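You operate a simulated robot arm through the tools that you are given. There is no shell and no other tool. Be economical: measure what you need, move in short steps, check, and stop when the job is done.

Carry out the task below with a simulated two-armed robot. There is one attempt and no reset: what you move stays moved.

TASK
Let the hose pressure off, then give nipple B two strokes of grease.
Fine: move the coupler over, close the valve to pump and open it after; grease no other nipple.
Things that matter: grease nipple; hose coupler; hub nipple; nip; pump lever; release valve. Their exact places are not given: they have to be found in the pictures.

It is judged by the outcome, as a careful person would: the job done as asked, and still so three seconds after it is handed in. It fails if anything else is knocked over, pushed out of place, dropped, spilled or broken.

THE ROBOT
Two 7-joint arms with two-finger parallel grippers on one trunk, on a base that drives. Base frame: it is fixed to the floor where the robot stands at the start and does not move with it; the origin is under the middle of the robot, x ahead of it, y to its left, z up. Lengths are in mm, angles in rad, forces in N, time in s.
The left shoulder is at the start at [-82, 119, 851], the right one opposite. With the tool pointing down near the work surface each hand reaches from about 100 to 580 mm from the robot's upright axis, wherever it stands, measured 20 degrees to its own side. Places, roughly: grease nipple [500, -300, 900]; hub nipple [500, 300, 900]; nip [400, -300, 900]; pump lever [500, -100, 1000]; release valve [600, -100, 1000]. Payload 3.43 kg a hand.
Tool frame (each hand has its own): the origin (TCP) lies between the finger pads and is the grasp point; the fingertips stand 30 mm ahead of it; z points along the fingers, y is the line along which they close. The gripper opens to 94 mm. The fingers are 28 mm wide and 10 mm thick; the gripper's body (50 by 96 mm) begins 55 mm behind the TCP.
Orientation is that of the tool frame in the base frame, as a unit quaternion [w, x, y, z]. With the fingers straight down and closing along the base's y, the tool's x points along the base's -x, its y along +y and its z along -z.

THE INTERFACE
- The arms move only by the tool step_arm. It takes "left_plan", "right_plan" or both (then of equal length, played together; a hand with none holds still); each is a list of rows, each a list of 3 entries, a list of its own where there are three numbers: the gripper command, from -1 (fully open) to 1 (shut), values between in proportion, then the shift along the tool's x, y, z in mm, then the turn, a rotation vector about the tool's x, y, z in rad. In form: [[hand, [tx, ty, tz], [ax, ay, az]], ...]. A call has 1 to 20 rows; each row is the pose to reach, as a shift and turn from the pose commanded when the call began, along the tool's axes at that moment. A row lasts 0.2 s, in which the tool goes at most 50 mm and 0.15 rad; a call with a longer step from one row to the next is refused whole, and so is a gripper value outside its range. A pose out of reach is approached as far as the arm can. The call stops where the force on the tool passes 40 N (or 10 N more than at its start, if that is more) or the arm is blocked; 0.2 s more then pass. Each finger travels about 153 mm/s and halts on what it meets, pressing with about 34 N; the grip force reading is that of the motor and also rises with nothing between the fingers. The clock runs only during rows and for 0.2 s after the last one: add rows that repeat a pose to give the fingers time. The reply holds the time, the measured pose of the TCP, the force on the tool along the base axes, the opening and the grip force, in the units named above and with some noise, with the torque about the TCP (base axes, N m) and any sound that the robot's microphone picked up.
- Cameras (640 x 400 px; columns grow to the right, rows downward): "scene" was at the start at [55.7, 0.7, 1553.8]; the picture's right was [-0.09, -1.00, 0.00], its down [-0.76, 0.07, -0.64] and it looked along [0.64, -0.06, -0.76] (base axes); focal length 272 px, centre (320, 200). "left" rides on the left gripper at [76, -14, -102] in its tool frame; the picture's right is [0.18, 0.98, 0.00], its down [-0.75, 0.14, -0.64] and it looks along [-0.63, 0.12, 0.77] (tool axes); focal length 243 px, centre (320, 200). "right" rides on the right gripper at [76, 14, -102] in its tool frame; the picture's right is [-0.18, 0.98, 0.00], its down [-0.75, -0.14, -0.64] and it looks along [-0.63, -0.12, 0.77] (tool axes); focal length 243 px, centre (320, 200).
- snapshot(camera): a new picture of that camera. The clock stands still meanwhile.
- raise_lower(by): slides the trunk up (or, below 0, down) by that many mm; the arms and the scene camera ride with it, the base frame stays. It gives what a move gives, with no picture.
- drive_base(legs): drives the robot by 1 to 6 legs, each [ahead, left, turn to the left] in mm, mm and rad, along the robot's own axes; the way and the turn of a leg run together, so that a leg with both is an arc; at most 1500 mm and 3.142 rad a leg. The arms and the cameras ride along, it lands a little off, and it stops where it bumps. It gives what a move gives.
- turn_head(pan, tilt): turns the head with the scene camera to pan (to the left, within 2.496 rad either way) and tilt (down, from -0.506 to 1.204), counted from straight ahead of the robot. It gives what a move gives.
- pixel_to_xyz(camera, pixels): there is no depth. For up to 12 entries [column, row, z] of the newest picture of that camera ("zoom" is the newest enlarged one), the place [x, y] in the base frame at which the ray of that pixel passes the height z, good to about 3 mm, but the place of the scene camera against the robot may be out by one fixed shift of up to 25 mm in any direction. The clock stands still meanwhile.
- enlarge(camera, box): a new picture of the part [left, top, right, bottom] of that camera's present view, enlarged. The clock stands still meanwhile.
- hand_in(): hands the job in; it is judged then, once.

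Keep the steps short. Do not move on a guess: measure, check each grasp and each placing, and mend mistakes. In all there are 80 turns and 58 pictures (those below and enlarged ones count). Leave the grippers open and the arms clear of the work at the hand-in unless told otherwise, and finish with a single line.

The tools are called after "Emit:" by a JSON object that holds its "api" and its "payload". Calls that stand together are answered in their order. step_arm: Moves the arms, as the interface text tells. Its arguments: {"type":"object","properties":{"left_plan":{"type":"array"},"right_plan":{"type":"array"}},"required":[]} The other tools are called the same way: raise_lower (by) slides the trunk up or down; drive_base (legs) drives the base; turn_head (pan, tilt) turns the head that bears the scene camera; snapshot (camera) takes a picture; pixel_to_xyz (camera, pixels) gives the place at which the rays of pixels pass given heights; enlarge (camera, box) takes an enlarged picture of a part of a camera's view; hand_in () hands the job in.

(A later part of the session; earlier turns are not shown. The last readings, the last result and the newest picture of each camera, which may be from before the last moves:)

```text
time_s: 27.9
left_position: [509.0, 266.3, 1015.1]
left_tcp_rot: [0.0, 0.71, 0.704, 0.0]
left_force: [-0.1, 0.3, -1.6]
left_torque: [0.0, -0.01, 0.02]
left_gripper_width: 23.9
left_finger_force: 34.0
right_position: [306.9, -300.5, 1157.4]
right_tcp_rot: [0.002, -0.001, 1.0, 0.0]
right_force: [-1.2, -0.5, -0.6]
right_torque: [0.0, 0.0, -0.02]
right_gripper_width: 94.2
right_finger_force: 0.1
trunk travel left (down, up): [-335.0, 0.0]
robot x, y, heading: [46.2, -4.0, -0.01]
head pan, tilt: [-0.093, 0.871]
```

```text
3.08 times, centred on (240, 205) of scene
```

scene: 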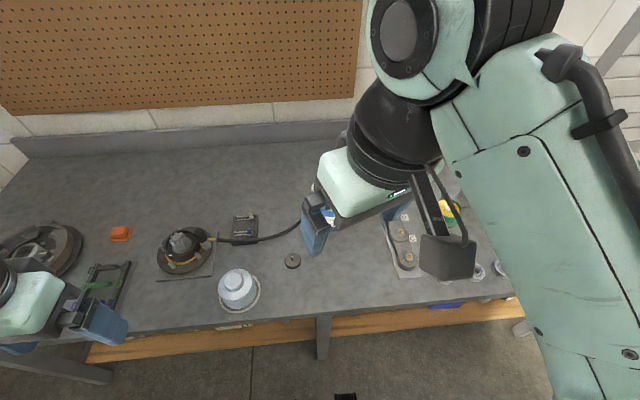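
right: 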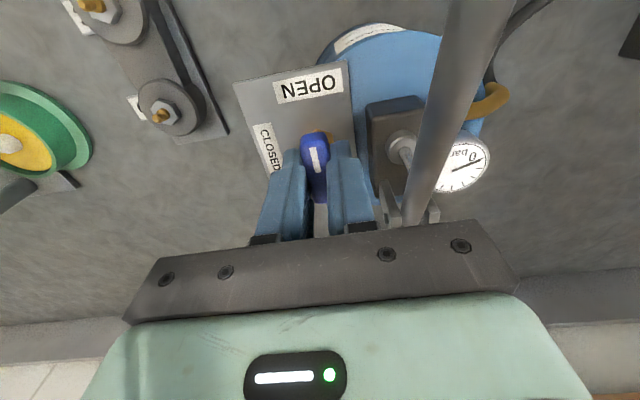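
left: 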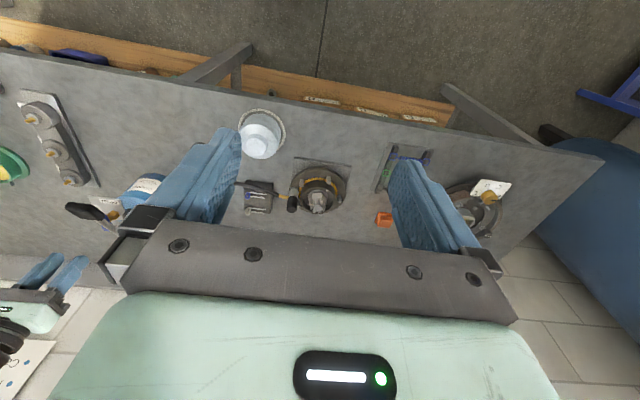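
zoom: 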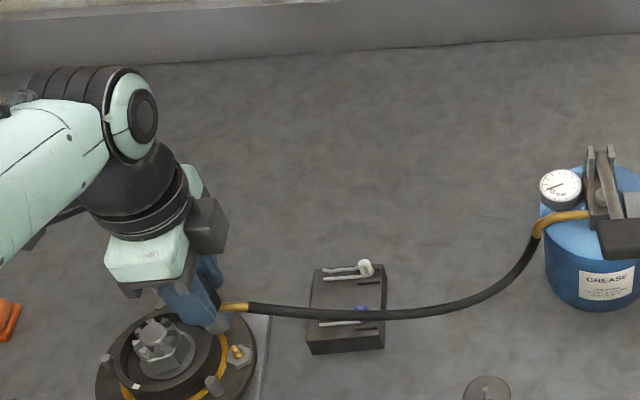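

The coupler is off and the hub nipple is bare. I'll bring the left hand back to x≈370 while turning it to 0, which swings the hose outlet ahead. At the same time I'll tuck the right hand. The base drives right afterward.

Emit:
{"api": "step_arm", "payload": {"left_plan": [[1, [0, 0, -5], [0, 0, -0.13]], [1, [0, 12, -10], [0, 0, -0.26]], [1, [0, 24, -15], [0, 0, -0.39]], [1, [0, 36, -20], [0, 0, -0.52]], [1, [0, 48, -25], [0, 0, -0.65]], [1, [0, 60, -25], [0, 0, -0.78]], [1, [0, 72, -25], [0, 0, -0.91]], [1, [0, 84, -25], [0, 0, -1.04]], [1, [0, 96, -25], [0, 0, -1.17]], [1, [0, 110, -25], [0, 0, -1.3]], [1, [0, 124, -25], [0, 0, -1.43]], [1, [0, 138, -25], [0, 0, -1.57]]], "right_plan": [[-1, [10, 5, 0], [0, 0, 0]], [-1, [20, 10, 0], [0, 0, 0]], [-1, [30, 15, 0], [0, 0, 0]], [-1, [40, 20, 0], [0, 0, 0]], [-1, [50, 25, 0], [0, 0, 0]], [-1, [60, 30, 0], [0, 0, 0]], [-1, [70, 35, 0], [0, 0, 0]], [-1, [80, 40, 0], [0, 0, 0]], [-1, [90, 45, 0], [0, 0, 0]], [-1, [100, 50, 0], [0, 0, 0]], [-1, [110, 50, 0], [0, 0, 0]], [-1, [120, 50, 0], [0, 0, 0]]]}}

Emit:
{"api": "snapshot", "payload": {"camera": "scene"}}

```text
time_s: 30.5
left_position: [619.6, 262.5, 1031.9]
left_tcp_rot: [0.0, 0.002, 1.0, 0.001]
left_force: [0.0, -0.4, -2.0]
left_torque: [0.01, 0.02, 0.03]
left_gripper_width: 23.8
left_finger_force: 33.6
left hand out of reach, approached as far as the arm can: row 11, 12
right_position: [188.6, -248.3, 1156.9]
right_tcp_rot: [0.001, -0.002, 1.0, -0.001]
right_force: [0.0, 0.3, -0.8]
right_torque: [0.01, 0.01, 0.0]
right_gripper_width: 93.9
right_finger_force: 0.0
trunk travel left (down, up): [-335.0, 0.0]
robot x, y, heading: [52.3, -2.3, -0.004]
head pan, tilt: [-0.093, 0.871]
```

```text
25 pictures are left
```

scene: 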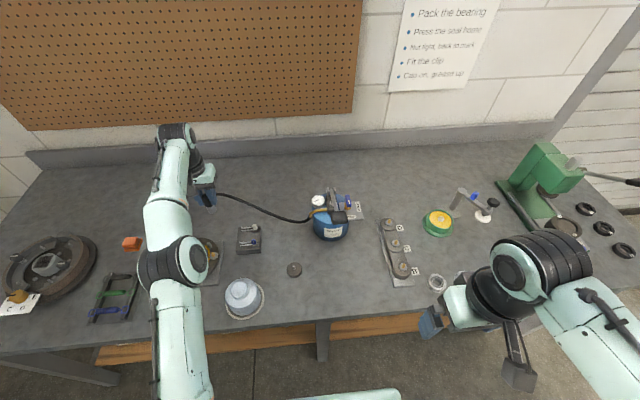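

I got the sign wrong: the hand went ahead to x 620 instead of back. Nothing was touched. I'll pull it straight back and up to x≈370.

Emit:
{"api": "step_arm", "payload": {"left_plan": [[1, [30, 0, 0], [0, 0, 0]], [1, [60, 0, -12], [0, 0, 0]], [1, [95, 0, -24], [0, 0, 0]], [1, [130, 0, -24], [0, 0, 0]], [1, [165, 0, -24], [0, 0, 0]], [1, [200, 0, -24], [0, 0, 0]], [1, [235, 0, -24], [0, 0, 0]], [1, [255, 0, -24], [0, 0, 0]]]}}

Emit:
{"api": "drive_base", "payload": {"legs": [[0, -110, 0], [0, -110, 0]]}}

Emit:
{"api": "snapshot", "payload": {"camera": "scene"}}

```text
time_s: 32.3
left_position: [364.5, 264.0, 1055.4]
left_tcp_rot: [0.0, 0.003, 1.0, 0.0]
left_force: [0.2, -0.2, -2.5]
left_torque: [-0.01, -0.01, 0.04]
left_gripper_width: 23.8
left_finger_force: 34.5
right_position: [188.9, -249.8, 1156.1]
right_tcp_rot: [0.002, -0.001, 1.0, 0.0]
right_force: [0.0, 0.5, 1.0]
right_torque: [-0.01, -0.01, 0.01]
right_gripper_width: 94.1
right_finger_force: 0.0
trunk travel left (down, up): [-335.0, 0.0]
robot x, y, heading: [49.5, -2.1, -0.007]
head pan, tilt: [-0.093, 0.871]
```

```text
time_s: 35.1
left_position: [363.7, 47.2, 1053.4]
left_tcp_rot: [-0.001, 0.004, 1.0, 0.0]
left_force: [-0.2, -0.5, -1.6]
left_torque: [0.01, -0.01, 0.06]
left_gripper_width: 23.9
left_finger_force: 34.3
right_position: [188.4, -466.6, 1156.0]
right_tcp_rot: [0.001, -0.001, 1.0, -0.001]
right_force: [0.0, -0.3, 0.0]
right_torque: [-0.01, 0.0, 0.02]
right_gripper_width: 94.2
right_finger_force: 0.0
trunk travel left (down, up): [-335.0, 0.0]
robot x, y, heading: [45.5, -217.7, -0.005]
head pan, tilt: [-0.093, 0.871]
```

```text
24 pictures are left
```

scene: 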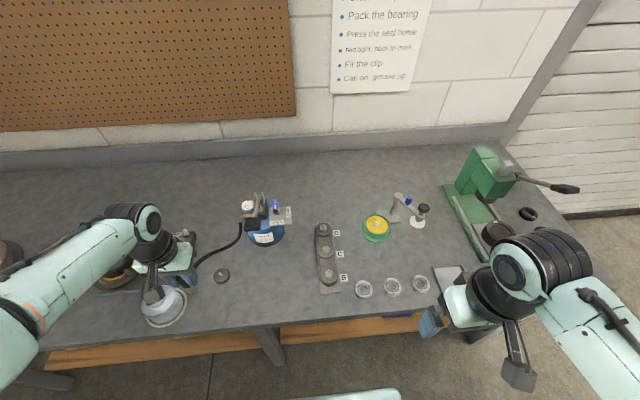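

The drive went well. I'll move the left hand with the coupler to the right, in front of B, at x 364 and about y -270.

Emit:
{"api": "step_arm", "payload": {"left_plan": [[1, [0, -45, 0], [0, 0, 0]], [1, [0, -90, 0], [0, 0, 0]], [1, [0, -135, 0], [0, 0, 0]], [1, [0, -180, 0], [0, 0, 0]], [1, [0, -225, 0], [0, 0, 0]], [1, [0, -270, 0], [0, 0, 0]], [1, [0, -310, 0], [0, 0, 0]]]}}

Emit:
{"api": "snapshot", "payload": {"camera": "left"}}

```text
time_s: 36.8
left_position: [360.5, -264.9, 1054.7]
left_tcp_rot: [-0.001, 0.003, 1.0, 0.001]
left_force: [-0.4, -0.7, -1.5]
left_torque: [0.02, 0.01, 0.0]
left_gripper_width: 23.9
left_finger_force: 34.3
right_position: [188.7, -467.7, 1155.7]
right_tcp_rot: [0.001, -0.002, 1.0, 0.0]
right_force: [-0.5, -0.3, 0.5]
right_torque: [0.0, 0.02, -0.01]
right_gripper_width: 93.9
right_finger_force: 0.0
trunk travel left (down, up): [-335.0, 0.0]
robot x, y, heading: [50.7, -223.0, -0.008]
head pan, tilt: [-0.093, 0.871]
```

```text
23 pictures are left
```

left: 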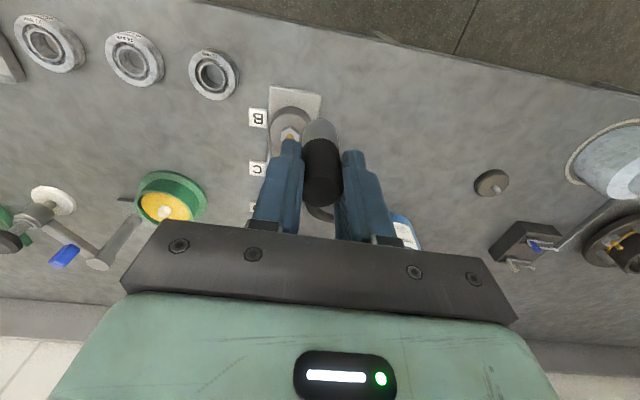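

The coupler hides B from this camera. I'll shift 50 mm left to see B's nipple past the coupler.

Emit:
{"api": "step_arm", "payload": {"left_plan": [[1, [0, 25, 0], [0, 0, 0]], [1, [0, 50, 0], [0, 0, 0]]]}}

Emit:
{"api": "enlarge", "payload": {"camera": "left", "box": [180, 60, 380, 220]}}

```text
time_s: 37.4
left_position: [362.3, -212.5, 1056.0]
left_tcp_rot: [0.0, 0.004, 1.0, -0.001]
left_force: [0.4, -0.3, -1.1]
left_torque: [-0.02, 0.01, 0.04]
left_gripper_width: 24.1
left_finger_force: 34.4
right_position: [188.5, -467.3, 1156.1]
right_tcp_rot: [0.002, -0.001, 1.0, -0.001]
right_force: [0.1, -0.4, -0.1]
right_torque: [-0.03, -0.01, 0.01]
right_gripper_width: 93.9
right_finger_force: 0.0
trunk travel left (down, up): [-335.0, 0.0]
robot x, y, heading: [47.0, -222.1, -0.004]
head pan, tilt: [-0.093, 0.871]
```

```text
2.50 times, centred on (280, 140) of left
```

zoom: 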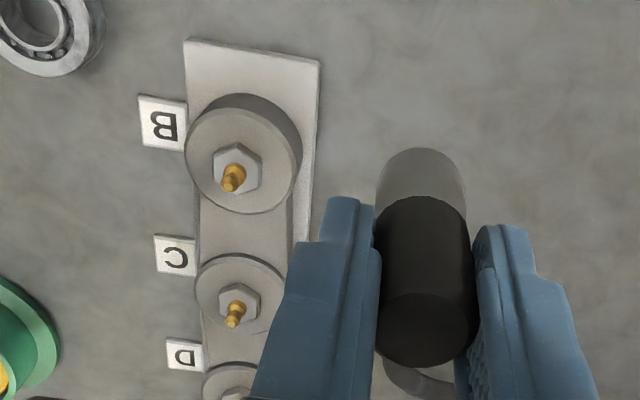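

B's nipple tip is clear at zoom (229,184). I'll take its rays, then a second view from the other side.

Emit:
{"api": "pixel_to_xyz", "payload": {"camera": "zoom", "pixels": [[230, 184, 830], [230, 184, 860], [230, 184, 890], [238, 167, 830], [238, 167, 860], [235, 320, 860], [422, 152, 970]]}}

Emit:
{"api": "step_arm", "payload": {"left_plan": [[1, [0, -40, 0], [0, 0, 0]], [1, [0, -80, 0], [0, 0, 0]], [1, [0, -120, 0], [0, 0, 0]], [1, [0, -135, 0], [0, 0, 0]]]}}

Emit:
{"api": "enlarge", "payload": {"camera": "left", "box": [280, 60, 480, 220]}}

```text
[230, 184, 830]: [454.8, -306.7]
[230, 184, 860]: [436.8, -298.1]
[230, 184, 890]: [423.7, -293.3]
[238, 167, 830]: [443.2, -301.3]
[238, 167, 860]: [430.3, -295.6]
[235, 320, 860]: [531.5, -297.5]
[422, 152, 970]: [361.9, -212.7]
```

```text
time_s: 38.4
left_position: [361.7, -348.2, 1054.8]
left_tcp_rot: [0.0, 0.003, 1.0, 0.001]
left_force: [-0.3, 0.8, -2.3]
left_torque: [-0.01, 0.02, -0.02]
left_gripper_width: 24.1
left_finger_force: 33.8
right_position: [189.4, -467.8, 1157.0]
right_tcp_rot: [0.001, -0.002, 1.0, -0.001]
right_force: [-0.5, 0.3, -0.2]
right_torque: [0.02, 0.02, 0.0]
right_gripper_width: 93.9
right_finger_force: 0.1
trunk travel left (down, up): [-335.0, 0.0]
robot x, y, heading: [49.0, -224.6, -0.007]
head pan, tilt: [-0.093, 0.871]
```

```text
2.50 times, centred on (380, 140) of left
```

zoom: 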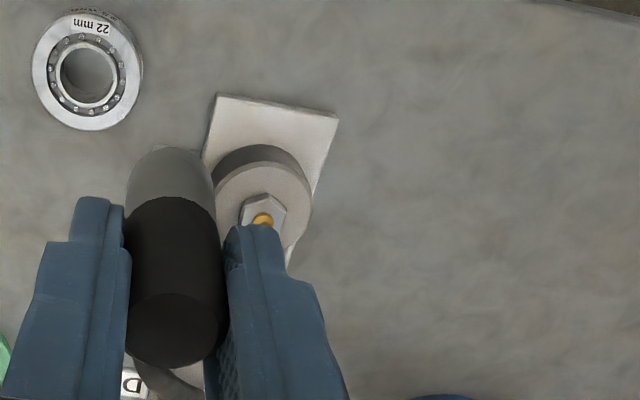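

Emit:
{"api": "pixel_to_xyz", "payload": {"camera": "zoom", "pixels": [[263, 217, 830], [263, 217, 860], [264, 222, 830], [264, 222, 860]]}}

Emit:
{"api": "step_arm", "payload": {"left_plan": [[1, [30, -25, 0], [0, 0, 0]], [1, [60, -50, 0], [0, 0, 0]]]}}

Emit:
{"api": "enlarge", "payload": {"camera": "left", "box": [300, 90, 480, 230]}}

```text
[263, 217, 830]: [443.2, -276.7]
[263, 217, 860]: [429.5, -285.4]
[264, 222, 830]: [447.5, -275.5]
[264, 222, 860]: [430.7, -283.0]
```

```text
time_s: 39.0
left_position: [304.2, -396.0, 1054.9]
left_tcp_rot: [0.001, 0.0, 1.0, 0.001]
left_force: [22.6, 7.6, -1.9]
left_torque: [-0.85, 2.38, -0.51]
left_gripper_width: 24.0
left_finger_force: 34.2
right_position: [186.1, -467.2, 1156.3]
right_tcp_rot: [-0.002, -0.003, 1.0, -0.002]
right_force: [-21.8, -6.6, 1.2]
right_torque: [0.15, -0.26, 1.28]
right_gripper_width: 89.8
right_finger_force: 0.1
trunk travel left (down, up): [-335.0, 0.0]
robot x, y, heading: [48.0, -220.8, -0.008]
head pan, tilt: [-0.093, 0.871]
```

```text
2.86 times, centred on (390, 160) of left
```

zoom: 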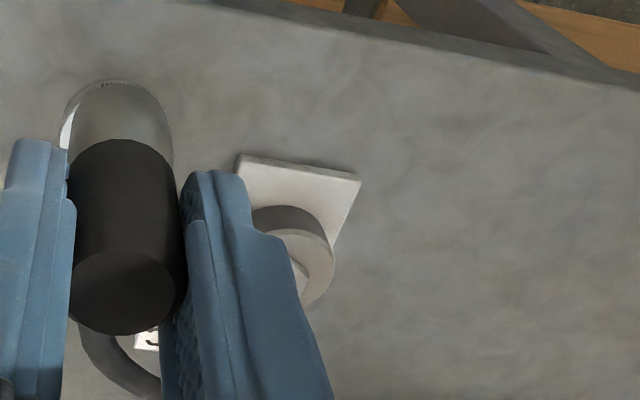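

The left hand brushed the right hand there, at about 22 N. I'll back away at once. Triangulation puts B's nipple axis at about (420.5,-291.5) with its tip at about z 895, so I'll go above it at the same height.

Emit:
{"api": "step_arm", "payload": {"left_plan": [[1, [-30, 25, 0], [0, 0, 0]], [1, [-60, 50, 0], [0, 0, 0]], [1, [-90, 80, 0], [0, 0, 0]], [1, [-118, 107, 0], [0, 0, 0]], [1, [-118, 107, 0], [0, 0, 0]]]}}

Emit:
{"api": "step_arm", "payload": {"right_plan": [[-1, [20, -20, 0], [0, 0, 0]], [-1, [20, -50, 0], [0, 0, 0]], [-1, [20, -80, 0], [0, 0, 0]]]}}

Emit:
{"api": "snapshot", "payload": {"camera": "right"}}

```text
time_s: 40.1
left_position: [419.8, -291.3, 1054.4]
left_tcp_rot: [0.001, 0.003, 1.0, 0.0]
left_force: [-0.4, 0.0, -1.3]
left_torque: [-0.01, 0.01, -0.02]
left_gripper_width: 23.8
left_finger_force: 33.7
right_position: [188.9, -467.2, 1155.7]
right_tcp_rot: [0.002, -0.002, 1.0, -0.001]
right_force: [-0.5, -0.8, -0.9]
right_torque: [-0.03, -0.01, 0.01]
right_gripper_width: 93.9
right_finger_force: 0.0
trunk travel left (down, up): [-335.0, 0.0]
robot x, y, heading: [46.0, -223.5, -0.006]
head pan, tilt: [-0.093, 0.871]
```

```text
time_s: 41.0
left_position: [420.1, -291.6, 1054.5]
left_tcp_rot: [0.0, 0.003, 1.0, 0.0]
left_force: [-0.4, 0.3, -0.9]
left_torque: [-0.01, 0.02, 0.0]
left_gripper_width: 23.7
left_finger_force: 33.7
right_position: [169.8, -548.8, 1156.0]
right_tcp_rot: [0.001, -0.003, 1.0, -0.001]
right_force: [-0.3, 0.0, -0.5]
right_torque: [-0.01, -0.04, 0.02]
right_gripper_width: 94.1
right_finger_force: 0.1
trunk travel left (down, up): [-335.0, 0.0]
robot x, y, heading: [45.3, -227.0, -0.009]
head pan, tilt: [-0.093, 0.871]
```

```text
19 pictures are left
```

right: 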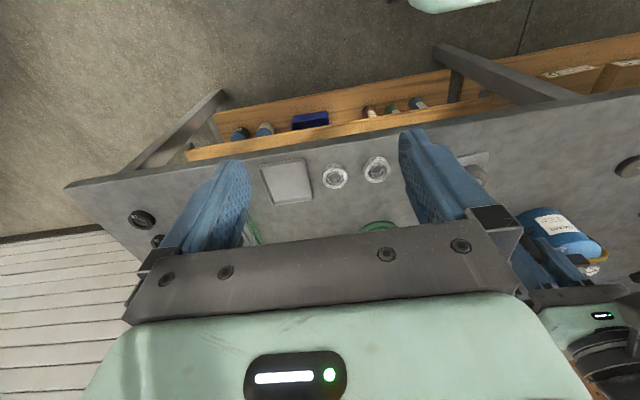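

The right view is blocked by its finger. I'll lower to z 998, so the coupler's end stays about 15 mm above the tip, and check in the scene view.

Emit:
{"api": "step_arm", "payload": {"left_plan": [[1, [0, 0, 28], [0, 0, 0]], [1, [0, 0, 56], [0, 0, 0]], [1, [0, 0, 56], [0, 0, 0]]]}}

Emit:
{"api": "enlarge", "payload": {"camera": "scene", "box": [290, 200, 390, 300]}}

Emit:
{"api": "enlarge", "payload": {"camera": "left", "box": [240, 60, 400, 220]}}

```text
time_s: 41.8
left_position: [418.8, -292.4, 997.4]
left_tcp_rot: [0.0, 0.003, 1.0, -0.001]
left_force: [0.5, 0.0, -1.1]
left_torque: [0.01, 0.0, -0.01]
left_gripper_width: 23.9
left_finger_force: 34.0
right_position: [168.4, -546.7, 1157.4]
right_tcp_rot: [0.002, -0.001, 1.0, -0.002]
right_force: [-0.4, 0.9, -0.3]
right_torque: [-0.03, -0.03, 0.04]
right_gripper_width: 93.8
right_finger_force: 0.1
trunk travel left (down, up): [-335.0, 0.0]
robot x, y, heading: [50.6, -222.6, -0.0]
head pan, tilt: [-0.093, 0.871]
```

```text
4.00 times, centred on (340, 250) of scene
```

zoom: 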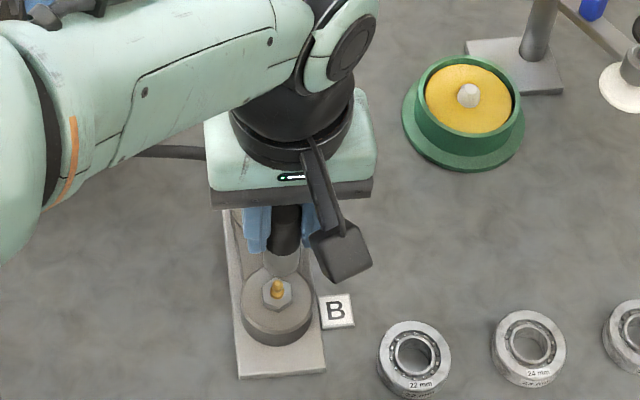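

```text
2.50 times, centred on (320, 140) of left
```

zoom: 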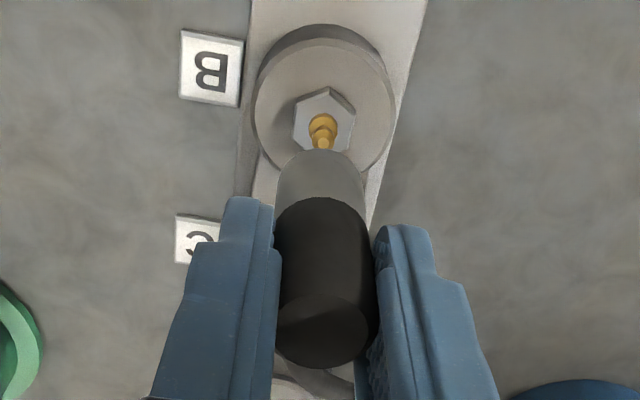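

Now the nipple tip shows at zoom (321,143), right by the coupler's bottom rim at (319,151). I'll get both rays.

Emit:
{"api": "pixel_to_xyz", "payload": {"camera": "zoom", "pixels": [[321, 143, 880], [321, 143, 900], [323, 122, 860], [323, 122, 880], [319, 151, 900], [319, 151, 920], [278, 190, 920], [366, 190, 920], [322, 352, 1004]]}}

```text
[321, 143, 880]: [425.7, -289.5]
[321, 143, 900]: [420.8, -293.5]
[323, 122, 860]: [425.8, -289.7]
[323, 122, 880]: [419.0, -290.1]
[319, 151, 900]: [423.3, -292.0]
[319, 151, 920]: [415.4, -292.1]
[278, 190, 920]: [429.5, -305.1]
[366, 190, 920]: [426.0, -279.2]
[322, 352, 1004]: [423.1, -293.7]
```

The nipple is at about (421,-291), in line with the coupler axis within 2 mm. I'll lower slowly and watch the force.

Emit:
{"api": "step_arm", "payload": {"left_plan": [[1, [0, 0, 8], [0, 0, 0]], [1, [0, 0, 14], [0, 0, 0]], [1, [0, 0, 18], [0, 0, 0]], [1, [0, 0, 22], [0, 0, 0]], [1, [0, 0, 26], [0, 0, 0]]]}}

```text
time_s: 43.0
left_position: [419.9, -292.2, 972.8]
left_tcp_rot: [0.0, 0.003, 1.0, 0.0]
left_force: [0.3, 0.3, -1.2]
left_torque: [0.02, 0.01, 0.01]
left_gripper_width: 24.0
left_finger_force: 33.4
right_position: [169.4, -548.0, 1156.1]
right_tcp_rot: [0.001, -0.001, 1.0, -0.001]
right_force: [0.0, 0.3, 0.8]
right_torque: [0.03, 0.0, 0.0]
right_gripper_width: 94.1
right_finger_force: 0.0
trunk travel left (down, up): [-335.0, 0.0]
robot x, y, heading: [46.7, -224.0, -0.002]
head pan, tilt: [-0.093, 0.871]
```

No contact yet at z 973, so I'll continue slowly.

Emit:
{"api": "step_arm", "payload": {"left_plan": [[1, [0, 0, 3], [0, 0, 0]], [1, [0, 0, 6], [0, 0, 0]], [1, [0, 0, 9], [0, 0, 0]], [1, [0, 0, 12], [0, 0, 0]], [1, [0, 0, 15], [0, 0, 0]], [1, [0, 0, 18], [0, 0, 0]], [1, [0, 0, 21], [0, 0, 0]]]}}

Emit:
{"api": "enlarge", "payload": {"camera": "scene", "box": [290, 200, 390, 300]}}

```text
time_s: 44.5
left_position: [420.3, -292.4, 952.3]
left_tcp_rot: [0.001, 0.004, 1.0, 0.0]
left_force: [0.2, 0.4, -1.1]
left_torque: [-0.01, 0.0, 0.03]
left_gripper_width: 24.2
left_finger_force: 34.1
right_position: [168.3, -547.6, 1156.0]
right_tcp_rot: [0.001, -0.002, 1.0, -0.001]
right_force: [0.0, 0.3, -0.2]
right_torque: [0.02, 0.0, -0.01]
right_gripper_width: 94.0
right_finger_force: 0.0
trunk travel left (down, up): [-335.0, 0.0]
robot x, y, heading: [49.4, -225.6, -0.006]
head pan, tilt: [-0.093, 0.871]
```

```text
4.00 times, centred on (340, 250) of scene
```

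zoom: 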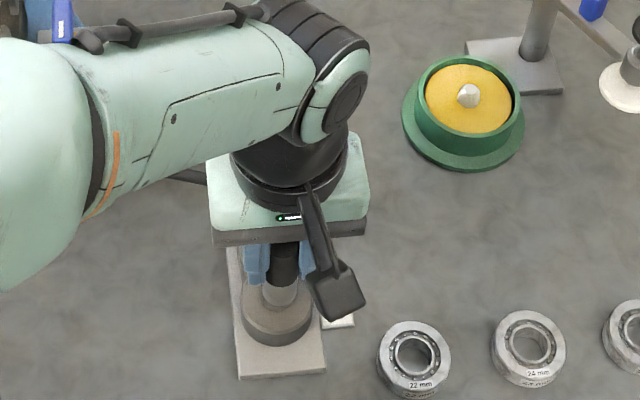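

The coupler has covered the nipple and there is no force yet. I'll keep going in 2 mm steps until it seats.

Emit:
{"api": "step_arm", "payload": {"left_plan": [[1, [0, 0, 2], [0, 0, 0]], [1, [0, 0, 4], [0, 0, 0]], [1, [0, 0, 6], [0, 0, 0]], [1, [0, 0, 8], [0, 0, 0]], [1, [0, 0, 10], [0, 0, 0]], [1, [0, 0, 12], [0, 0, 0]]]}}

Emit:
{"api": "enlarge", "payload": {"camera": "left", "box": [240, 60, 400, 220]}}

```text
time_s: 45.7
left_position: [420.6, -291.7, 948.1]
left_tcp_rot: [0.004, 0.003, 1.0, -0.001]
left_force: [-3.6, 4.2, 15.6]
left_torque: [0.37, 0.3, 0.02]
left_gripper_width: 24.0
left_finger_force: 34.1
right_position: [168.0, -548.1, 1156.4]
right_tcp_rot: [0.001, -0.003, 1.0, -0.001]
right_force: [0.4, -0.2, -0.2]
right_torque: [0.04, 0.0, -0.03]
right_gripper_width: 94.2
right_finger_force: 0.0
trunk travel left (down, up): [-335.0, 0.0]
robot x, y, heading: [47.7, -221.7, -0.001]
head pan, tilt: [-0.093, 0.871]
stopped in row 5 (left hand): the force on the tool passed its limit at 42 N (the readings are from after the stop); the commanded pose is now the measured one
```

```text
2.50 times, centred on (320, 140) of left
```

zoom: 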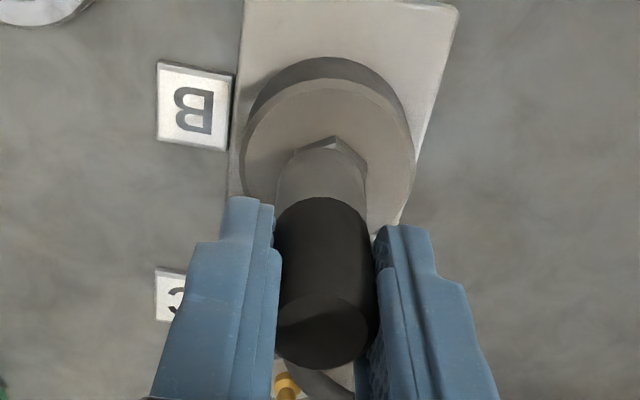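

It has come firmly onto the nut at z 948, and the force passed 40 N. I'll open the fingers slightly and see whether the coupler stays.

Emit:
{"api": "step_arm", "payload": {"left_plan": [[0.35, [0, 0, 0], [0, 0, 0]], [0.35, [0, 0, 0], [0, 0, 0]]]}}

Emit:
{"api": "enlarge", "payload": {"camera": "left", "box": [240, 60, 400, 220]}}

```text
time_s: 46.3
left_position: [419.9, -293.2, 946.1]
left_tcp_rot: [0.003, 0.003, 1.0, -0.002]
left_force: [-0.7, -0.6, -0.5]
left_torque: [-0.03, 0.01, 0.02]
left_gripper_width: 30.5
left_finger_force: 0.0
right_position: [168.9, -547.1, 1156.6]
right_tcp_rot: [0.0, -0.001, 1.0, -0.001]
right_force: [0.6, -0.5, -0.4]
right_torque: [-0.02, -0.01, -0.02]
right_gripper_width: 94.0
right_finger_force: 0.0
trunk travel left (down, up): [-335.0, 0.0]
robot x, y, heading: [47.3, -223.2, -0.008]
head pan, tilt: [-0.093, 0.871]
```

```text
2.50 times, centred on (320, 140) of left
```

zoom: 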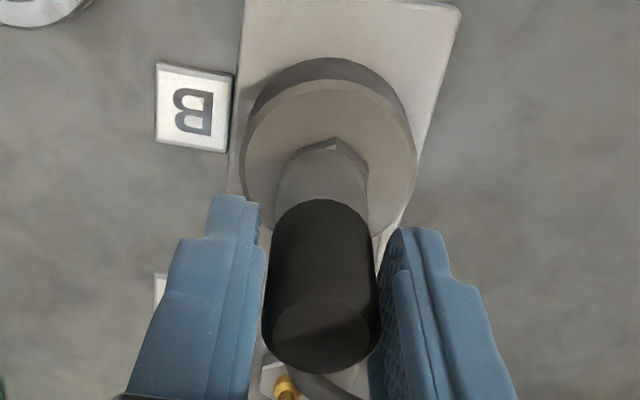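

The coupler stands upright on B by itself. I'll rise straight up with the fingers just clear.

Emit:
{"api": "step_arm", "payload": {"left_plan": [[0.2, [0, 0, -10], [0, 0, 0]], [0.2, [0, 0, -40], [0, 0, 0]], [0.2, [0, 0, -80], [0, 0, 0]], [0.2, [0, 0, -125], [0, 0, 0]], [0.2, [0, 0, -130], [0, 0, 0]]]}}

Emit:
{"api": "enlarge", "payload": {"camera": "left", "box": [200, 60, 500, 240]}}

```text
time_s: 47.5
left_position: [421.6, -291.7, 1077.3]
left_tcp_rot: [0.003, 0.004, 1.0, -0.002]
left_force: [-0.2, -0.3, -0.3]
left_torque: [0.01, 0.03, -0.04]
left_gripper_width: 37.4
left_finger_force: 0.1
right_position: [169.6, -546.9, 1157.0]
right_tcp_rot: [0.001, -0.002, 1.0, -0.001]
right_force: [0.3, -0.5, -0.6]
right_torque: [-0.02, 0.02, 0.0]
right_gripper_width: 93.8
right_finger_force: 0.0
trunk travel left (down, up): [-335.0, 0.0]
robot x, y, heading: [45.4, -221.9, -0.001]
head pan, tilt: [-0.093, 0.871]
```

```text
2.13 times, centred on (350, 150) of left
```

zoom: 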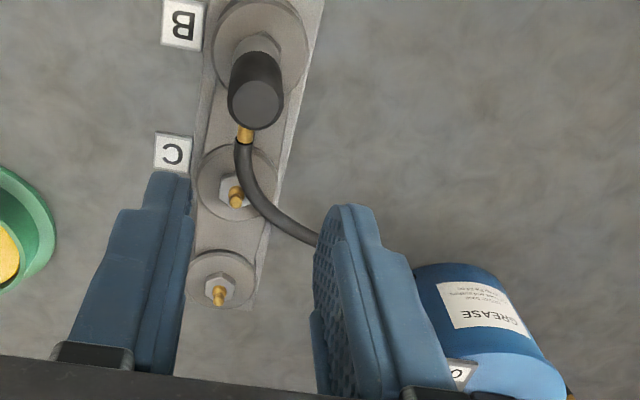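

The coupler is firmly on B and the hose curves away. Next is the valve, to be closed: move the left hand over (601,-148) at about z 1080, clear of the lever grip.

Emit:
{"api": "step_arm", "payload": {"left_plan": [[0.2, [-36, 20, 0], [0, 0, 0]], [0.2, [-72, 40, 0], [0, 0, 0]], [0.2, [-108, 70, 0], [0, 0, 0]], [0.2, [-140, 100, 0], [0, 0, 0]], [0.2, [-165, 128, 0], [0, 0, 0]], [0.2, [-180, 144, 0], [0, 0, 0]], [0.2, [-180, 144, 0], [0, 0, 0]]]}}

Emit:
{"api": "enlarge", "payload": {"camera": "left", "box": [220, 60, 460, 220]}}

```text
time_s: 49.1
left_position: [602.3, -149.2, 1077.9]
left_tcp_rot: [0.002, 0.004, 1.0, -0.001]
left_force: [0.4, 0.5, -0.5]
left_torque: [-0.01, 0.01, 0.02]
left_gripper_width: 37.4
left_finger_force: 0.1
right_position: [168.4, -547.6, 1157.0]
right_tcp_rot: [0.002, -0.001, 1.0, -0.001]
right_force: [-0.6, -0.8, 0.5]
right_torque: [-0.01, 0.0, 0.05]
right_gripper_width: 93.8
right_finger_force: 0.1
trunk travel left (down, up): [-335.0, 0.0]
robot x, y, heading: [48.2, -221.6, -0.011]
head pan, tilt: [-0.093, 0.871]
```

```text
2.50 times, centred on (340, 140) of left
```

zoom: 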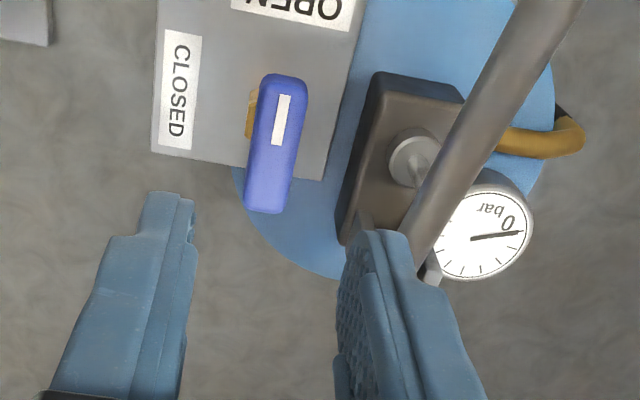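

Emit:
{"api": "pixel_to_xyz", "payload": {"camera": "zoom", "pixels": [[283, 82, 985], [266, 208, 985], [274, 145, 985], [512, 40, 1000], [512, 40, 1030], [425, 210, 1000], [425, 210, 1030]]}}

Emit:
{"api": "step_arm", "payload": {"left_plan": [[0.2, [0, 0, 0], [0, 0, -0.14]], [0.2, [0, 0, 0], [0, 0, -0.28]], [0.2, [0, 0, 0], [0, 0, -0.42]], [0.2, [0, 0, 0], [0, 0, -0.56]], [0.2, [0, 0, 0], [0, 0, -0.7]], [0.2, [0, 0, 0], [0, 0, -0.84]], [0.2, [0, 0, 0], [0, 0, -0.98]], [0.2, [0, 0, 0], [0, 0, -1.12]], [0.2, [0, 0, 0], [0, 0, -1.26]], [0.2, [0, 0, 0], [0, 0, -1.4]], [0.2, [0, 0, 0], [0, 0, -1.54]], [0.2, [0, 0, 0], [0, 0, -1.57]]]}}

```text
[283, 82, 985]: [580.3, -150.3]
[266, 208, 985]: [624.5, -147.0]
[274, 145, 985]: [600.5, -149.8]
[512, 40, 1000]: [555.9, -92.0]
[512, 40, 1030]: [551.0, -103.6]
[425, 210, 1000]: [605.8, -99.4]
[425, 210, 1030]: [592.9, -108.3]
```

```text
time_s: 51.7
left_position: [601.5, -151.3, 1078.4]
left_tcp_rot: [0.0, -0.705, 0.709, -0.003]
left_force: [-0.9, 0.0, -0.2]
left_torque: [-0.02, 0.02, 0.0]
left_gripper_width: 37.4
left_finger_force: 0.1
right_position: [168.6, -547.8, 1156.2]
right_tcp_rot: [0.002, -0.002, 1.0, -0.001]
right_force: [-0.6, 0.4, 0.5]
right_torque: [-0.02, -0.02, 0.01]
right_gripper_width: 94.2
right_finger_force: 0.1
trunk travel left (down, up): [-335.0, 0.0]
robot x, y, heading: [48.9, -225.3, -0.005]
head pan, tilt: [-0.093, 0.871]
```

The left hand can turn to -90° here. I'll turn back to 0, go down onto the bar at z 1003 and close.

Emit:
{"api": "step_arm", "payload": {"left_plan": [[0.2, [0, 0, 0], [0, 0, 0.14]], [0.2, [0, 0, 0], [0, 0, 0.28]], [0.2, [0, 0, 0], [0, 0, 0.42]], [0.2, [0, 0, 0], [0, 0, 0.56]], [0.2, [0, 0, 0], [0, 0, 0.7]], [0.2, [0, 0, 0], [0, 0, 0.84]], [0.2, [0, 0, 0], [0, 0, 0.98]], [0.2, [0, 0, 0], [0, 0, 1.12]], [0.2, [0, 0, 0], [0, 0, 1.26]], [0.2, [0, 0, 0], [0, 0, 1.4]], [0.25, [0, 0, 0], [0, 0, 1.54]], [0.3, [0, 0, 20], [0, 0, 1.57]], [0.3, [0, 0, 45], [0, 0, 1.57]], [0.3, [0, 0, 75], [0, 0, 1.57]], [0.3, [0, 0, 75], [0, 0, 1.57]]]}}

Emit:
{"api": "step_arm", "payload": {"left_plan": [[0.6, [0, 0, 0], [0, 0, 0]], [1, [0, 0, 0], [0, 0, 0]], [1, [0, 0, 0], [0, 0, 0]]]}}

```text
time_s: 54.9
left_position: [600.5, -148.7, 999.8]
left_tcp_rot: [0.004, 0.003, 1.0, -0.002]
left_force: [0.6, 0.5, -0.1]
left_torque: [0.04, 0.01, -0.01]
left_gripper_width: 32.7
left_finger_force: 0.0
right_position: [169.3, -548.4, 1155.9]
right_tcp_rot: [0.001, -0.001, 1.0, -0.001]
right_force: [1.0, -0.6, -0.1]
right_torque: [0.02, 0.02, 0.03]
right_gripper_width: 94.1
right_finger_force: 0.0
trunk travel left (down, up): [-335.0, 0.0]
robot x, y, heading: [44.9, -221.1, -0.007]
head pan, tilt: [-0.093, 0.871]
```

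```text
time_s: 55.7
left_position: [602.5, -148.5, 1001.7]
left_tcp_rot: [0.002, 0.002, 1.0, -0.001]
left_force: [-0.3, 3.3, 0.2]
left_torque: [0.34, -0.04, -0.03]
left_gripper_width: 14.9
left_finger_force: 45.1
right_position: [170.6, -546.8, 1156.2]
right_tcp_rot: [0.001, -0.001, 1.0, -0.001]
right_force: [0.1, 1.2, -0.6]
right_torque: [0.03, -0.01, 0.03]
right_gripper_width: 94.3
right_finger_force: 0.1
trunk travel left (down, up): [-335.0, 0.0]
robot x, y, heading: [46.3, -222.6, -0.005]
head pan, tilt: [-0.093, 0.871]
```

The bar is gripped, 15 mm. I'll turn it back counter-clockwise 90° to CLOSED.

Emit:
{"api": "step_arm", "payload": {"left_plan": [[1, [0, 0, 0], [0, 0, -0.13]], [1, [0, 0, 0], [0, 0, -0.26]], [1, [0, 0, 0], [0, 0, -0.39]], [1, [0, 0, 0], [0, 0, -0.52]], [1, [0, 0, 0], [0, 0, -0.65]], [1, [0, 0, 0], [0, 0, -0.78]], [1, [0, 0, 0], [0, 0, -0.91]], [1, [0, 0, 0], [0, 0, -1.04]], [1, [0, 0, 0], [0, 0, -1.17]], [1, [0, 0, 0], [0, 0, -1.3]], [1, [0, 0, 0], [0, 0, -1.43]], [1, [0, 0, 0], [0, 0, -1.57]], [1, [0, 0, 0], [0, 0, -1.57]]]}}

Emit:
{"api": "step_arm", "payload": {"left_plan": [[0.2, [0, 0, 0], [0, 0, 0]], [0.2, [0, 0, 0], [0, 0, 0]], [0.2, [0, 0, -30], [0, 0, 0]], [0.2, [0, 0, -75], [0, 0, 0]]]}}

Emit:
{"api": "enlarge", "payload": {"camera": "left", "box": [220, 60, 460, 220]}}

```text
time_s: 58.5
left_position: [599.7, -147.4, 1001.6]
left_tcp_rot: [0.001, -0.705, 0.709, -0.002]
left_force: [-11.7, 12.8, 0.1]
left_torque: [1.38, 0.39, -0.02]
left_gripper_width: 15.0
left_finger_force: 45.2
right_position: [166.9, -546.7, 1157.3]
right_tcp_rot: [0.002, -0.002, 1.0, -0.002]
right_force: [0.3, -0.8, 0.8]
right_torque: [-0.02, -0.01, -0.01]
right_gripper_width: 93.9
right_finger_force: 0.1
trunk travel left (down, up): [-335.0, 0.0]
robot x, y, heading: [46.2, -223.6, 0.002]
head pan, tilt: [-0.093, 0.871]
```

```text
time_s: 59.5
left_position: [602.2, -150.4, 1077.6]
left_tcp_rot: [-0.001, -0.705, 0.71, -0.002]
left_force: [-0.1, -1.0, -0.2]
left_torque: [-0.03, 0.0, -0.03]
left_gripper_width: 37.5
left_finger_force: 0.0
right_position: [169.7, -546.5, 1156.9]
right_tcp_rot: [0.0, -0.002, 1.0, -0.001]
right_force: [0.1, 0.3, -0.7]
right_torque: [-0.03, 0.01, 0.02]
right_gripper_width: 93.9
right_finger_force: 0.0
trunk travel left (down, up): [-335.0, 0.0]
robot x, y, heading: [49.4, -220.5, -0.005]
head pan, tilt: [-0.093, 0.871]
```

```text
2.50 times, centred on (340, 140) of left
```

zoom: 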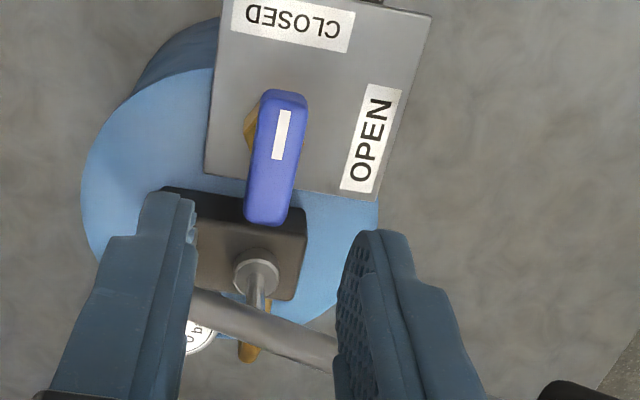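

The white end is at CLOSED again. I'll bring the left hand back to (430,-175,1100), turning to 0, and look at the pump lever's grip.

Emit:
{"api": "step_arm", "payload": {"left_plan": [[0.2, [15, 15, -5], [0, 0, 0.14]], [0.2, [26, 30, -10], [0, 0, 0.28]], [0.2, [26, 45, -15], [0, 0, 0.42]], [0.2, [26, 60, -22], [0, 0, 0.56]], [0.4, [26, 75, -22], [0, 0, 0.7]], [0.6, [26, 90, -22], [0, 0, 0.84]], [0.8, [26, 105, -22], [0, 0, 0.98]], [1, [26, 120, -22], [0, 0, 1.12]], [1, [26, 135, -22], [0, 0, 1.26]], [1, [26, 150, -22], [0, 0, 1.4]], [1, [26, 162, -22], [0, 0, 1.54]], [1, [26, 172, -22], [0, 0, 1.57]]]}}

Emit:
{"api": "enlarge", "payload": {"camera": "left", "box": [240, 60, 480, 220]}}

```text
time_s: 62.1
left_position: [428.6, -173.3, 1097.9]
left_tcp_rot: [0.003, 0.005, 1.0, -0.002]
left_force: [-0.1, 0.2, -0.2]
left_torque: [0.0, 0.0, 0.03]
left_gripper_width: 0.2
left_finger_force: 32.9
right_position: [167.7, -547.7, 1156.3]
right_tcp_rot: [0.002, -0.001, 1.0, -0.001]
right_force: [0.9, -0.3, 0.6]
right_torque: [0.01, 0.05, -0.04]
right_gripper_width: 93.7
right_finger_force: 0.0
trunk travel left (down, up): [-335.0, 0.0]
robot x, y, heading: [47.5, -220.8, -0.005]
head pan, tilt: [-0.093, 0.871]
```

```text
2.50 times, centred on (360, 140) of left
```

zoom: 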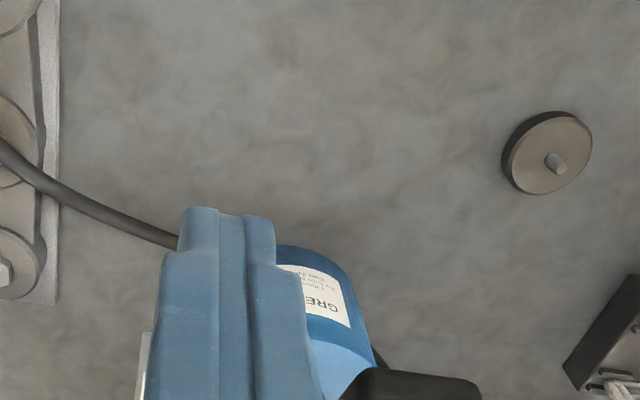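

The pad is at the picture's lower edge, so I'll go 60 mm ahead.

Emit:
{"api": "step_arm", "payload": {"left_plan": [[1, [-30, 0, 0], [0, 0, 0]], [1, [-60, 0, 0], [0, 0, 0]]]}}

Emit:
{"api": "enlarge", "payload": {"camera": "left", "box": [300, 60, 500, 220]}}

```text
time_s: 62.7
left_position: [489.6, -174.1, 1098.7]
left_tcp_rot: [0.003, 0.003, 1.0, -0.002]
left_force: [-0.3, -0.6, 0.3]
left_torque: [0.02, -0.01, 0.0]
left_gripper_width: 0.0
left_finger_force: 33.1
right_position: [168.6, -546.7, 1156.2]
right_tcp_rot: [0.001, -0.002, 1.0, -0.001]
right_force: [-0.7, -0.8, 0.3]
right_torque: [0.02, 0.0, 0.0]
right_gripper_width: 93.8
right_finger_force: 0.0
trunk travel left (down, up): [-335.0, 0.0]
robot x, y, heading: [50.4, -222.7, -0.005]
head pan, tilt: [-0.093, 0.871]
```

```text
2.50 times, centred on (400, 140) of left
```

zoom: 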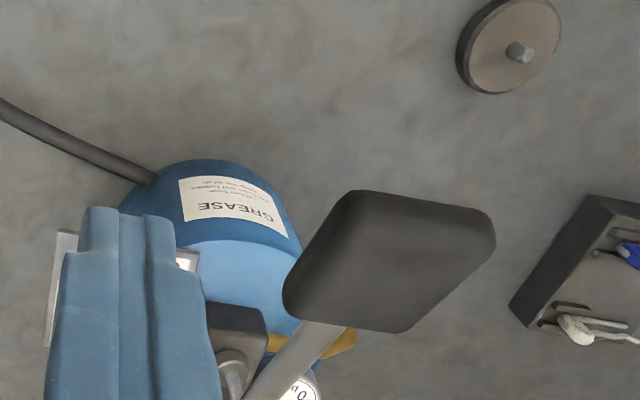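

The pad is fully visible: corners (345,192), (490,215), (410,330) and (285,295). Taking rays.

Emit:
{"api": "pixel_to_xyz", "payload": {"camera": "zoom", "pixels": [[345, 194, 1030], [345, 194, 1060], [490, 215, 1030], [490, 215, 1060], [408, 328, 1030], [408, 328, 1060], [287, 297, 1030], [287, 297, 1060], [385, 255, 1030], [385, 255, 1060]]}}

```text
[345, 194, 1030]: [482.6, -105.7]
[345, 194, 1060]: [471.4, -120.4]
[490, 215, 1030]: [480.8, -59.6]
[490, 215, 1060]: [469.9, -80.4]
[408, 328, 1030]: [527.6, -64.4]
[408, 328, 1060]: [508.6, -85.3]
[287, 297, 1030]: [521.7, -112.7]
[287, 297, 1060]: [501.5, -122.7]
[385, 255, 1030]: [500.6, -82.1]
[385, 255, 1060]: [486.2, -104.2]
```

The pad is about 40 by 33 mm with its top at about (487,-102,1058). I'll place the closed fingertips above its middle at z 1108, then press down gently.

Emit:
{"api": "step_arm", "payload": {"left_plan": [[1, [1, 24, -10], [0, 0, 0]], [1, [2, 48, -10], [0, 0, 0]], [1, [2, 72, -10], [0, 0, 0]], [1, [2, 72, 0], [0, 0, 0]], [1, [2, 72, 8], [0, 0, 0]], [1, [2, 72, 16], [0, 0, 0]], [1, [2, 72, 24], [0, 0, 0]]]}}

Emit:
{"api": "enlarge", "payload": {"camera": "left", "box": [220, 60, 420, 220]}}

```text
time_s: 64.3
left_position: [487.9, -103.1, 1073.5]
left_tcp_rot: [0.002, 0.002, 1.0, -0.002]
left_force: [0.4, -0.8, 1.9]
left_torque: [0.0, 0.03, -0.01]
left_gripper_width: 0.0
left_finger_force: 32.7
right_position: [168.4, -548.3, 1157.7]
right_tcp_rot: [0.002, -0.002, 1.0, 0.0]
right_force: [-0.6, 0.0, 0.4]
right_torque: [-0.01, -0.01, 0.05]
right_gripper_width: 94.1
right_finger_force: 0.1
trunk travel left (down, up): [-335.0, 0.0]
robot x, y, heading: [46.3, -220.4, -0.001]
head pan, tilt: [-0.093, 0.871]
```

```text
2.50 times, centred on (320, 140) of left
```

zoom: 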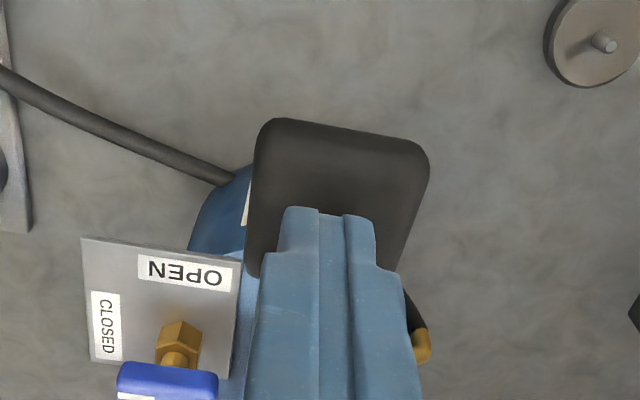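

The fingertips are on the pad. I'll press down in 7 mm steps, moving slightly toward me to stay on it.

Emit:
{"api": "step_arm", "payload": {"left_plan": [[1, [4, 0, 0], [0, 0, 0]], [1, [6, 0, 7], [0, 0, 0]], [1, [8, 0, 14], [0, 0, 0]], [1, [8, 0, 21], [0, 0, 0]], [1, [8, 0, 28], [0, 0, 0]], [1, [8, 0, 35], [0, 0, 0]], [1, [8, 0, 42], [0, 0, 0]], [1, [8, 0, 49], [0, 0, 0]]]}}

Emit:
{"api": "enlarge", "payload": {"camera": "scene", "box": [220, 170, 320, 260]}}

```text
time_s: 66.1
left_position: [480.6, -103.2, 1024.9]
left_tcp_rot: [0.003, 0.002, 1.0, -0.002]
left_force: [-0.9, 0.2, 2.9]
left_torque: [0.05, -0.05, 0.0]
left_gripper_width: 0.0
left_finger_force: 33.6
right_position: [168.3, -547.8, 1157.8]
right_tcp_rot: [0.002, -0.002, 1.0, -0.001]
right_force: [0.5, 0.6, 0.1]
right_torque: [0.03, 0.01, -0.02]
right_gripper_width: 94.0
right_finger_force: 0.0
trunk travel left (down, up): [-335.0, 0.0]
robot x, y, heading: [49.4, -221.4, -0.003]
head pan, tilt: [-0.093, 0.871]
```

```text
4.44 times, centred on (270, 215) of scene
```

zoom: 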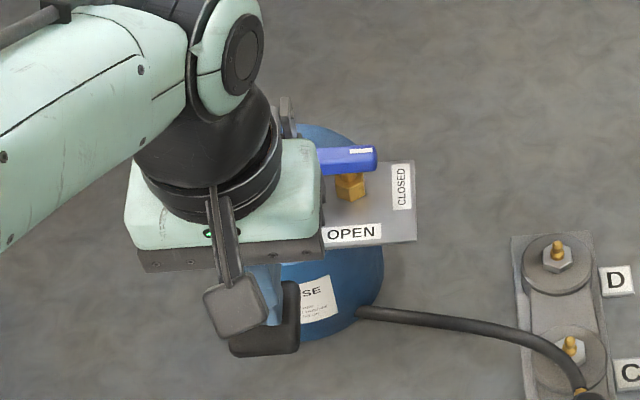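

The lever follows the finger down with about 3 N. I'll keep pressing to the end of the stroke; the force limit will mark the stop.

Emit:
{"api": "step_arm", "payload": {"left_plan": [[1, [0, 0, 7], [0, 0, 0]], [1, [0, 0, 14], [0, 0, 0]], [1, [0, 0, 21], [0, 0, 0]], [1, [0, 0, 28], [0, 0, 0]], [1, [0, 0, 35], [0, 0, 0]], [1, [0, 0, 42], [0, 0, 0]], [1, [0, 0, 49], [0, 0, 0]]]}}

```text
time_s: 66.9
left_position: [480.9, -102.6, 1013.5]
left_tcp_rot: [0.009, 0.003, 1.0, -0.004]
left_force: [-9.4, 1.7, 18.3]
left_torque: [0.12, 0.04, -0.06]
left_gripper_width: 0.0
left_finger_force: 33.2
right_position: [167.3, -547.3, 1156.4]
right_tcp_rot: [0.001, -0.003, 1.0, -0.001]
right_force: [-0.6, -0.8, 0.4]
right_torque: [0.02, 0.01, 0.04]
right_gripper_width: 94.0
right_finger_force: 0.1
trunk travel left (down, up): [-335.0, 0.0]
robot x, y, heading: [46.4, -223.4, -0.003]
head pan, tilt: [-0.093, 0.871]
stopped in row 3 (left hand): the force on the tool passed its limit at 47 N (the readings are from after the stop); the commanded pose is now the measured one
```

The lever is on its bottom stop at TCP z≈1012. Now I'll rise to z 1083 and see whether the lever returns by itself and what the gauge shows.

Emit:
{"api": "step_arm", "payload": {"left_plan": [[1, [0, 0, -14], [0, 0, 0]], [1, [0, 0, -28], [0, 0, 0]], [1, [0, 0, -42], [0, 0, 0]], [1, [0, 0, -56], [0, 0, 0]], [1, [0, 0, -70], [0, 0, 0]], [1, [0, 0, -78], [0, 0, 0]], [1, [0, 0, -78], [0, 0, 0]]]}}

Emit:
{"api": "enlarge", "payload": {"camera": "left", "box": [220, 60, 420, 220]}}

```text
time_s: 68.5
left_position: [479.8, -101.8, 1088.5]
left_tcp_rot: [0.009, 0.004, 1.0, -0.001]
left_force: [-0.7, 0.5, 1.6]
left_torque: [-0.04, 0.01, 0.0]
left_gripper_width: 0.0
left_finger_force: 32.5
right_position: [169.2, -547.2, 1155.9]
right_tcp_rot: [0.001, -0.003, 1.0, -0.001]
right_force: [0.0, -0.3, -0.1]
right_torque: [0.01, 0.0, -0.01]
right_gripper_width: 93.9
right_finger_force: 0.1
trunk travel left (down, up): [-335.0, 0.0]
robot x, y, heading: [46.2, -223.8, -0.005]
head pan, tilt: [-0.093, 0.871]
```

```text
2.50 times, centred on (320, 140) of left
```

zoom: 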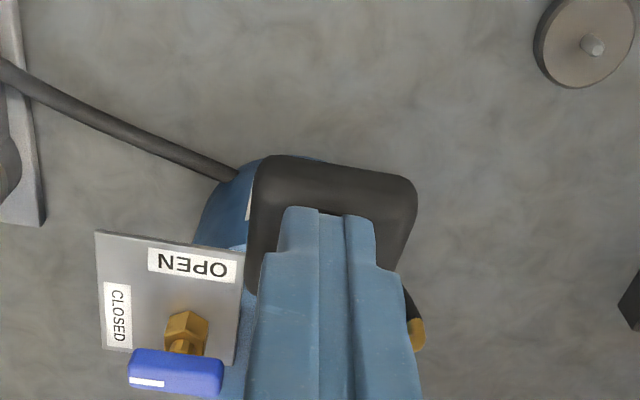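

The lever springs back up with the finger. I'll lift 20 mm more so it returns fully, and check that the force falls to zero.

Emit:
{"api": "step_arm", "payload": {"left_plan": [[1, [0, 0, -10], [0, 0, 0]], [1, [0, 0, -20], [0, 0, 0]], [1, [0, 0, -25], [0, 0, 0]], [1, [0, 0, -25], [0, 0, 0]]]}}

Emit:
{"api": "enlarge", "payload": {"camera": "scene", "box": [220, 170, 320, 260]}}

```text
time_s: 69.5
left_position: [480.1, -103.1, 1113.7]
left_tcp_rot: [0.009, 0.002, 1.0, -0.003]
left_force: [0.7, 1.1, 0.0]
left_torque: [0.0, 0.02, -0.01]
left_gripper_width: 0.1
left_finger_force: 33.1
right_position: [168.9, -547.4, 1155.8]
right_tcp_rot: [0.001, -0.002, 1.0, -0.001]
right_force: [0.3, -0.4, 0.0]
right_torque: [0.04, 0.01, 0.0]
right_gripper_width: 94.2
right_finger_force: 0.0
trunk travel left (down, up): [-335.0, 0.0]
robot x, y, heading: [45.4, -224.8, -0.006]
head pan, tilt: [-0.093, 0.871]
```

```text
4.44 times, centred on (270, 215) of scene
```

zoom: 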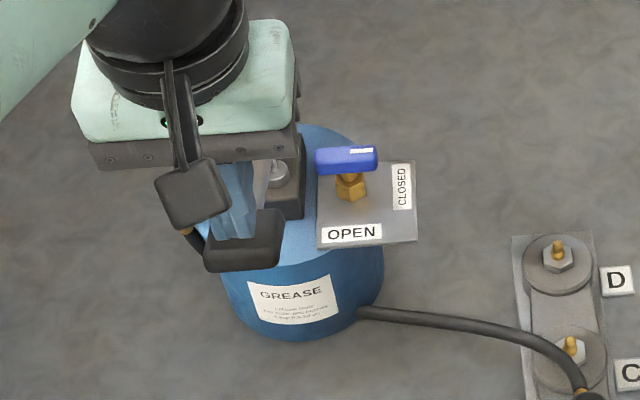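

Stroke one is done; the lever is fully up and the force reads zero. Stroke two: down to the stop and back up.

Emit:
{"api": "step_arm", "payload": {"left_plan": [[1, [0, 0, 12], [0, 0, 0]], [1, [0, 0, 22], [0, 0, 0]], [1, [0, 0, 30], [0, 0, 0]], [1, [0, 0, 37], [0, 0, 0]], [1, [0, 0, 44], [0, 0, 0]], [1, [0, 0, 51], [0, 0, 0]], [1, [0, 0, 58], [0, 0, 0]], [1, [0, 0, 65], [0, 0, 0]], [1, [0, 0, 72], [0, 0, 0]], [1, [0, 0, 79], [0, 0, 0]], [1, [0, 0, 86], [0, 0, 0]], [1, [0, 0, 93], [0, 0, 0]], [1, [0, 0, 100], [0, 0, 0]], [1, [0, 0, 107], [0, 0, 0]], [1, [0, 0, 114], [0, 0, 0]]]}}

Emit:
{"api": "step_arm", "payload": {"left_plan": [[1, [0, 0, -14], [0, 0, 0]], [1, [0, 0, -28], [0, 0, 0]], [1, [0, 0, -42], [0, 0, 0]], [1, [0, 0, -56], [0, 0, 0]], [1, [0, 0, -70], [0, 0, 0]], [1, [0, 0, -84], [0, 0, 0]], [1, [0, 0, -98], [0, 0, 0]], [1, [0, 0, -102], [0, 0, 0]], [1, [0, 0, -102], [0, 0, 0]]]}}

```text
time_s: 72.5
left_position: [481.1, -103.6, 1014.1]
left_tcp_rot: [0.017, 0.002, 1.0, -0.005]
left_force: [-10.3, 2.5, 18.9]
left_torque: [0.07, 0.05, -0.01]
left_gripper_width: 0.0
left_finger_force: 33.3
right_position: [167.5, -547.3, 1156.6]
right_tcp_rot: [0.002, -0.003, 1.0, -0.001]
right_force: [-0.2, -0.2, -0.3]
right_torque: [-0.01, -0.02, -0.07]
right_gripper_width: 94.2
right_finger_force: 0.1
trunk travel left (down, up): [-335.0, 0.0]
robot x, y, heading: [48.1, -221.3, -0.002]
head pan, tilt: [-0.093, 0.871]
stopped in row 15 (left hand): the force on the tool passed its limit at 47 N (the readings are from after the stop); the commanded pose is now the measured one
```

```text
time_s: 74.5
left_position: [481.0, -102.6, 1113.0]
left_tcp_rot: [0.015, 0.004, 1.0, -0.004]
left_force: [-0.2, -0.3, -0.6]
left_torque: [0.03, 0.0, 0.0]
left_gripper_width: 0.1
left_finger_force: 32.8
right_position: [168.3, -548.4, 1155.6]
right_tcp_rot: [0.002, -0.003, 1.0, -0.002]
right_force: [1.6, 0.5, -0.1]
right_torque: [-0.01, 0.0, 0.0]
right_gripper_width: 94.1
right_finger_force: 0.1
trunk travel left (down, up): [-335.0, 0.0]
robot x, y, heading: [46.4, -219.1, -0.009]
head pan, tilt: [-0.093, 0.871]
```

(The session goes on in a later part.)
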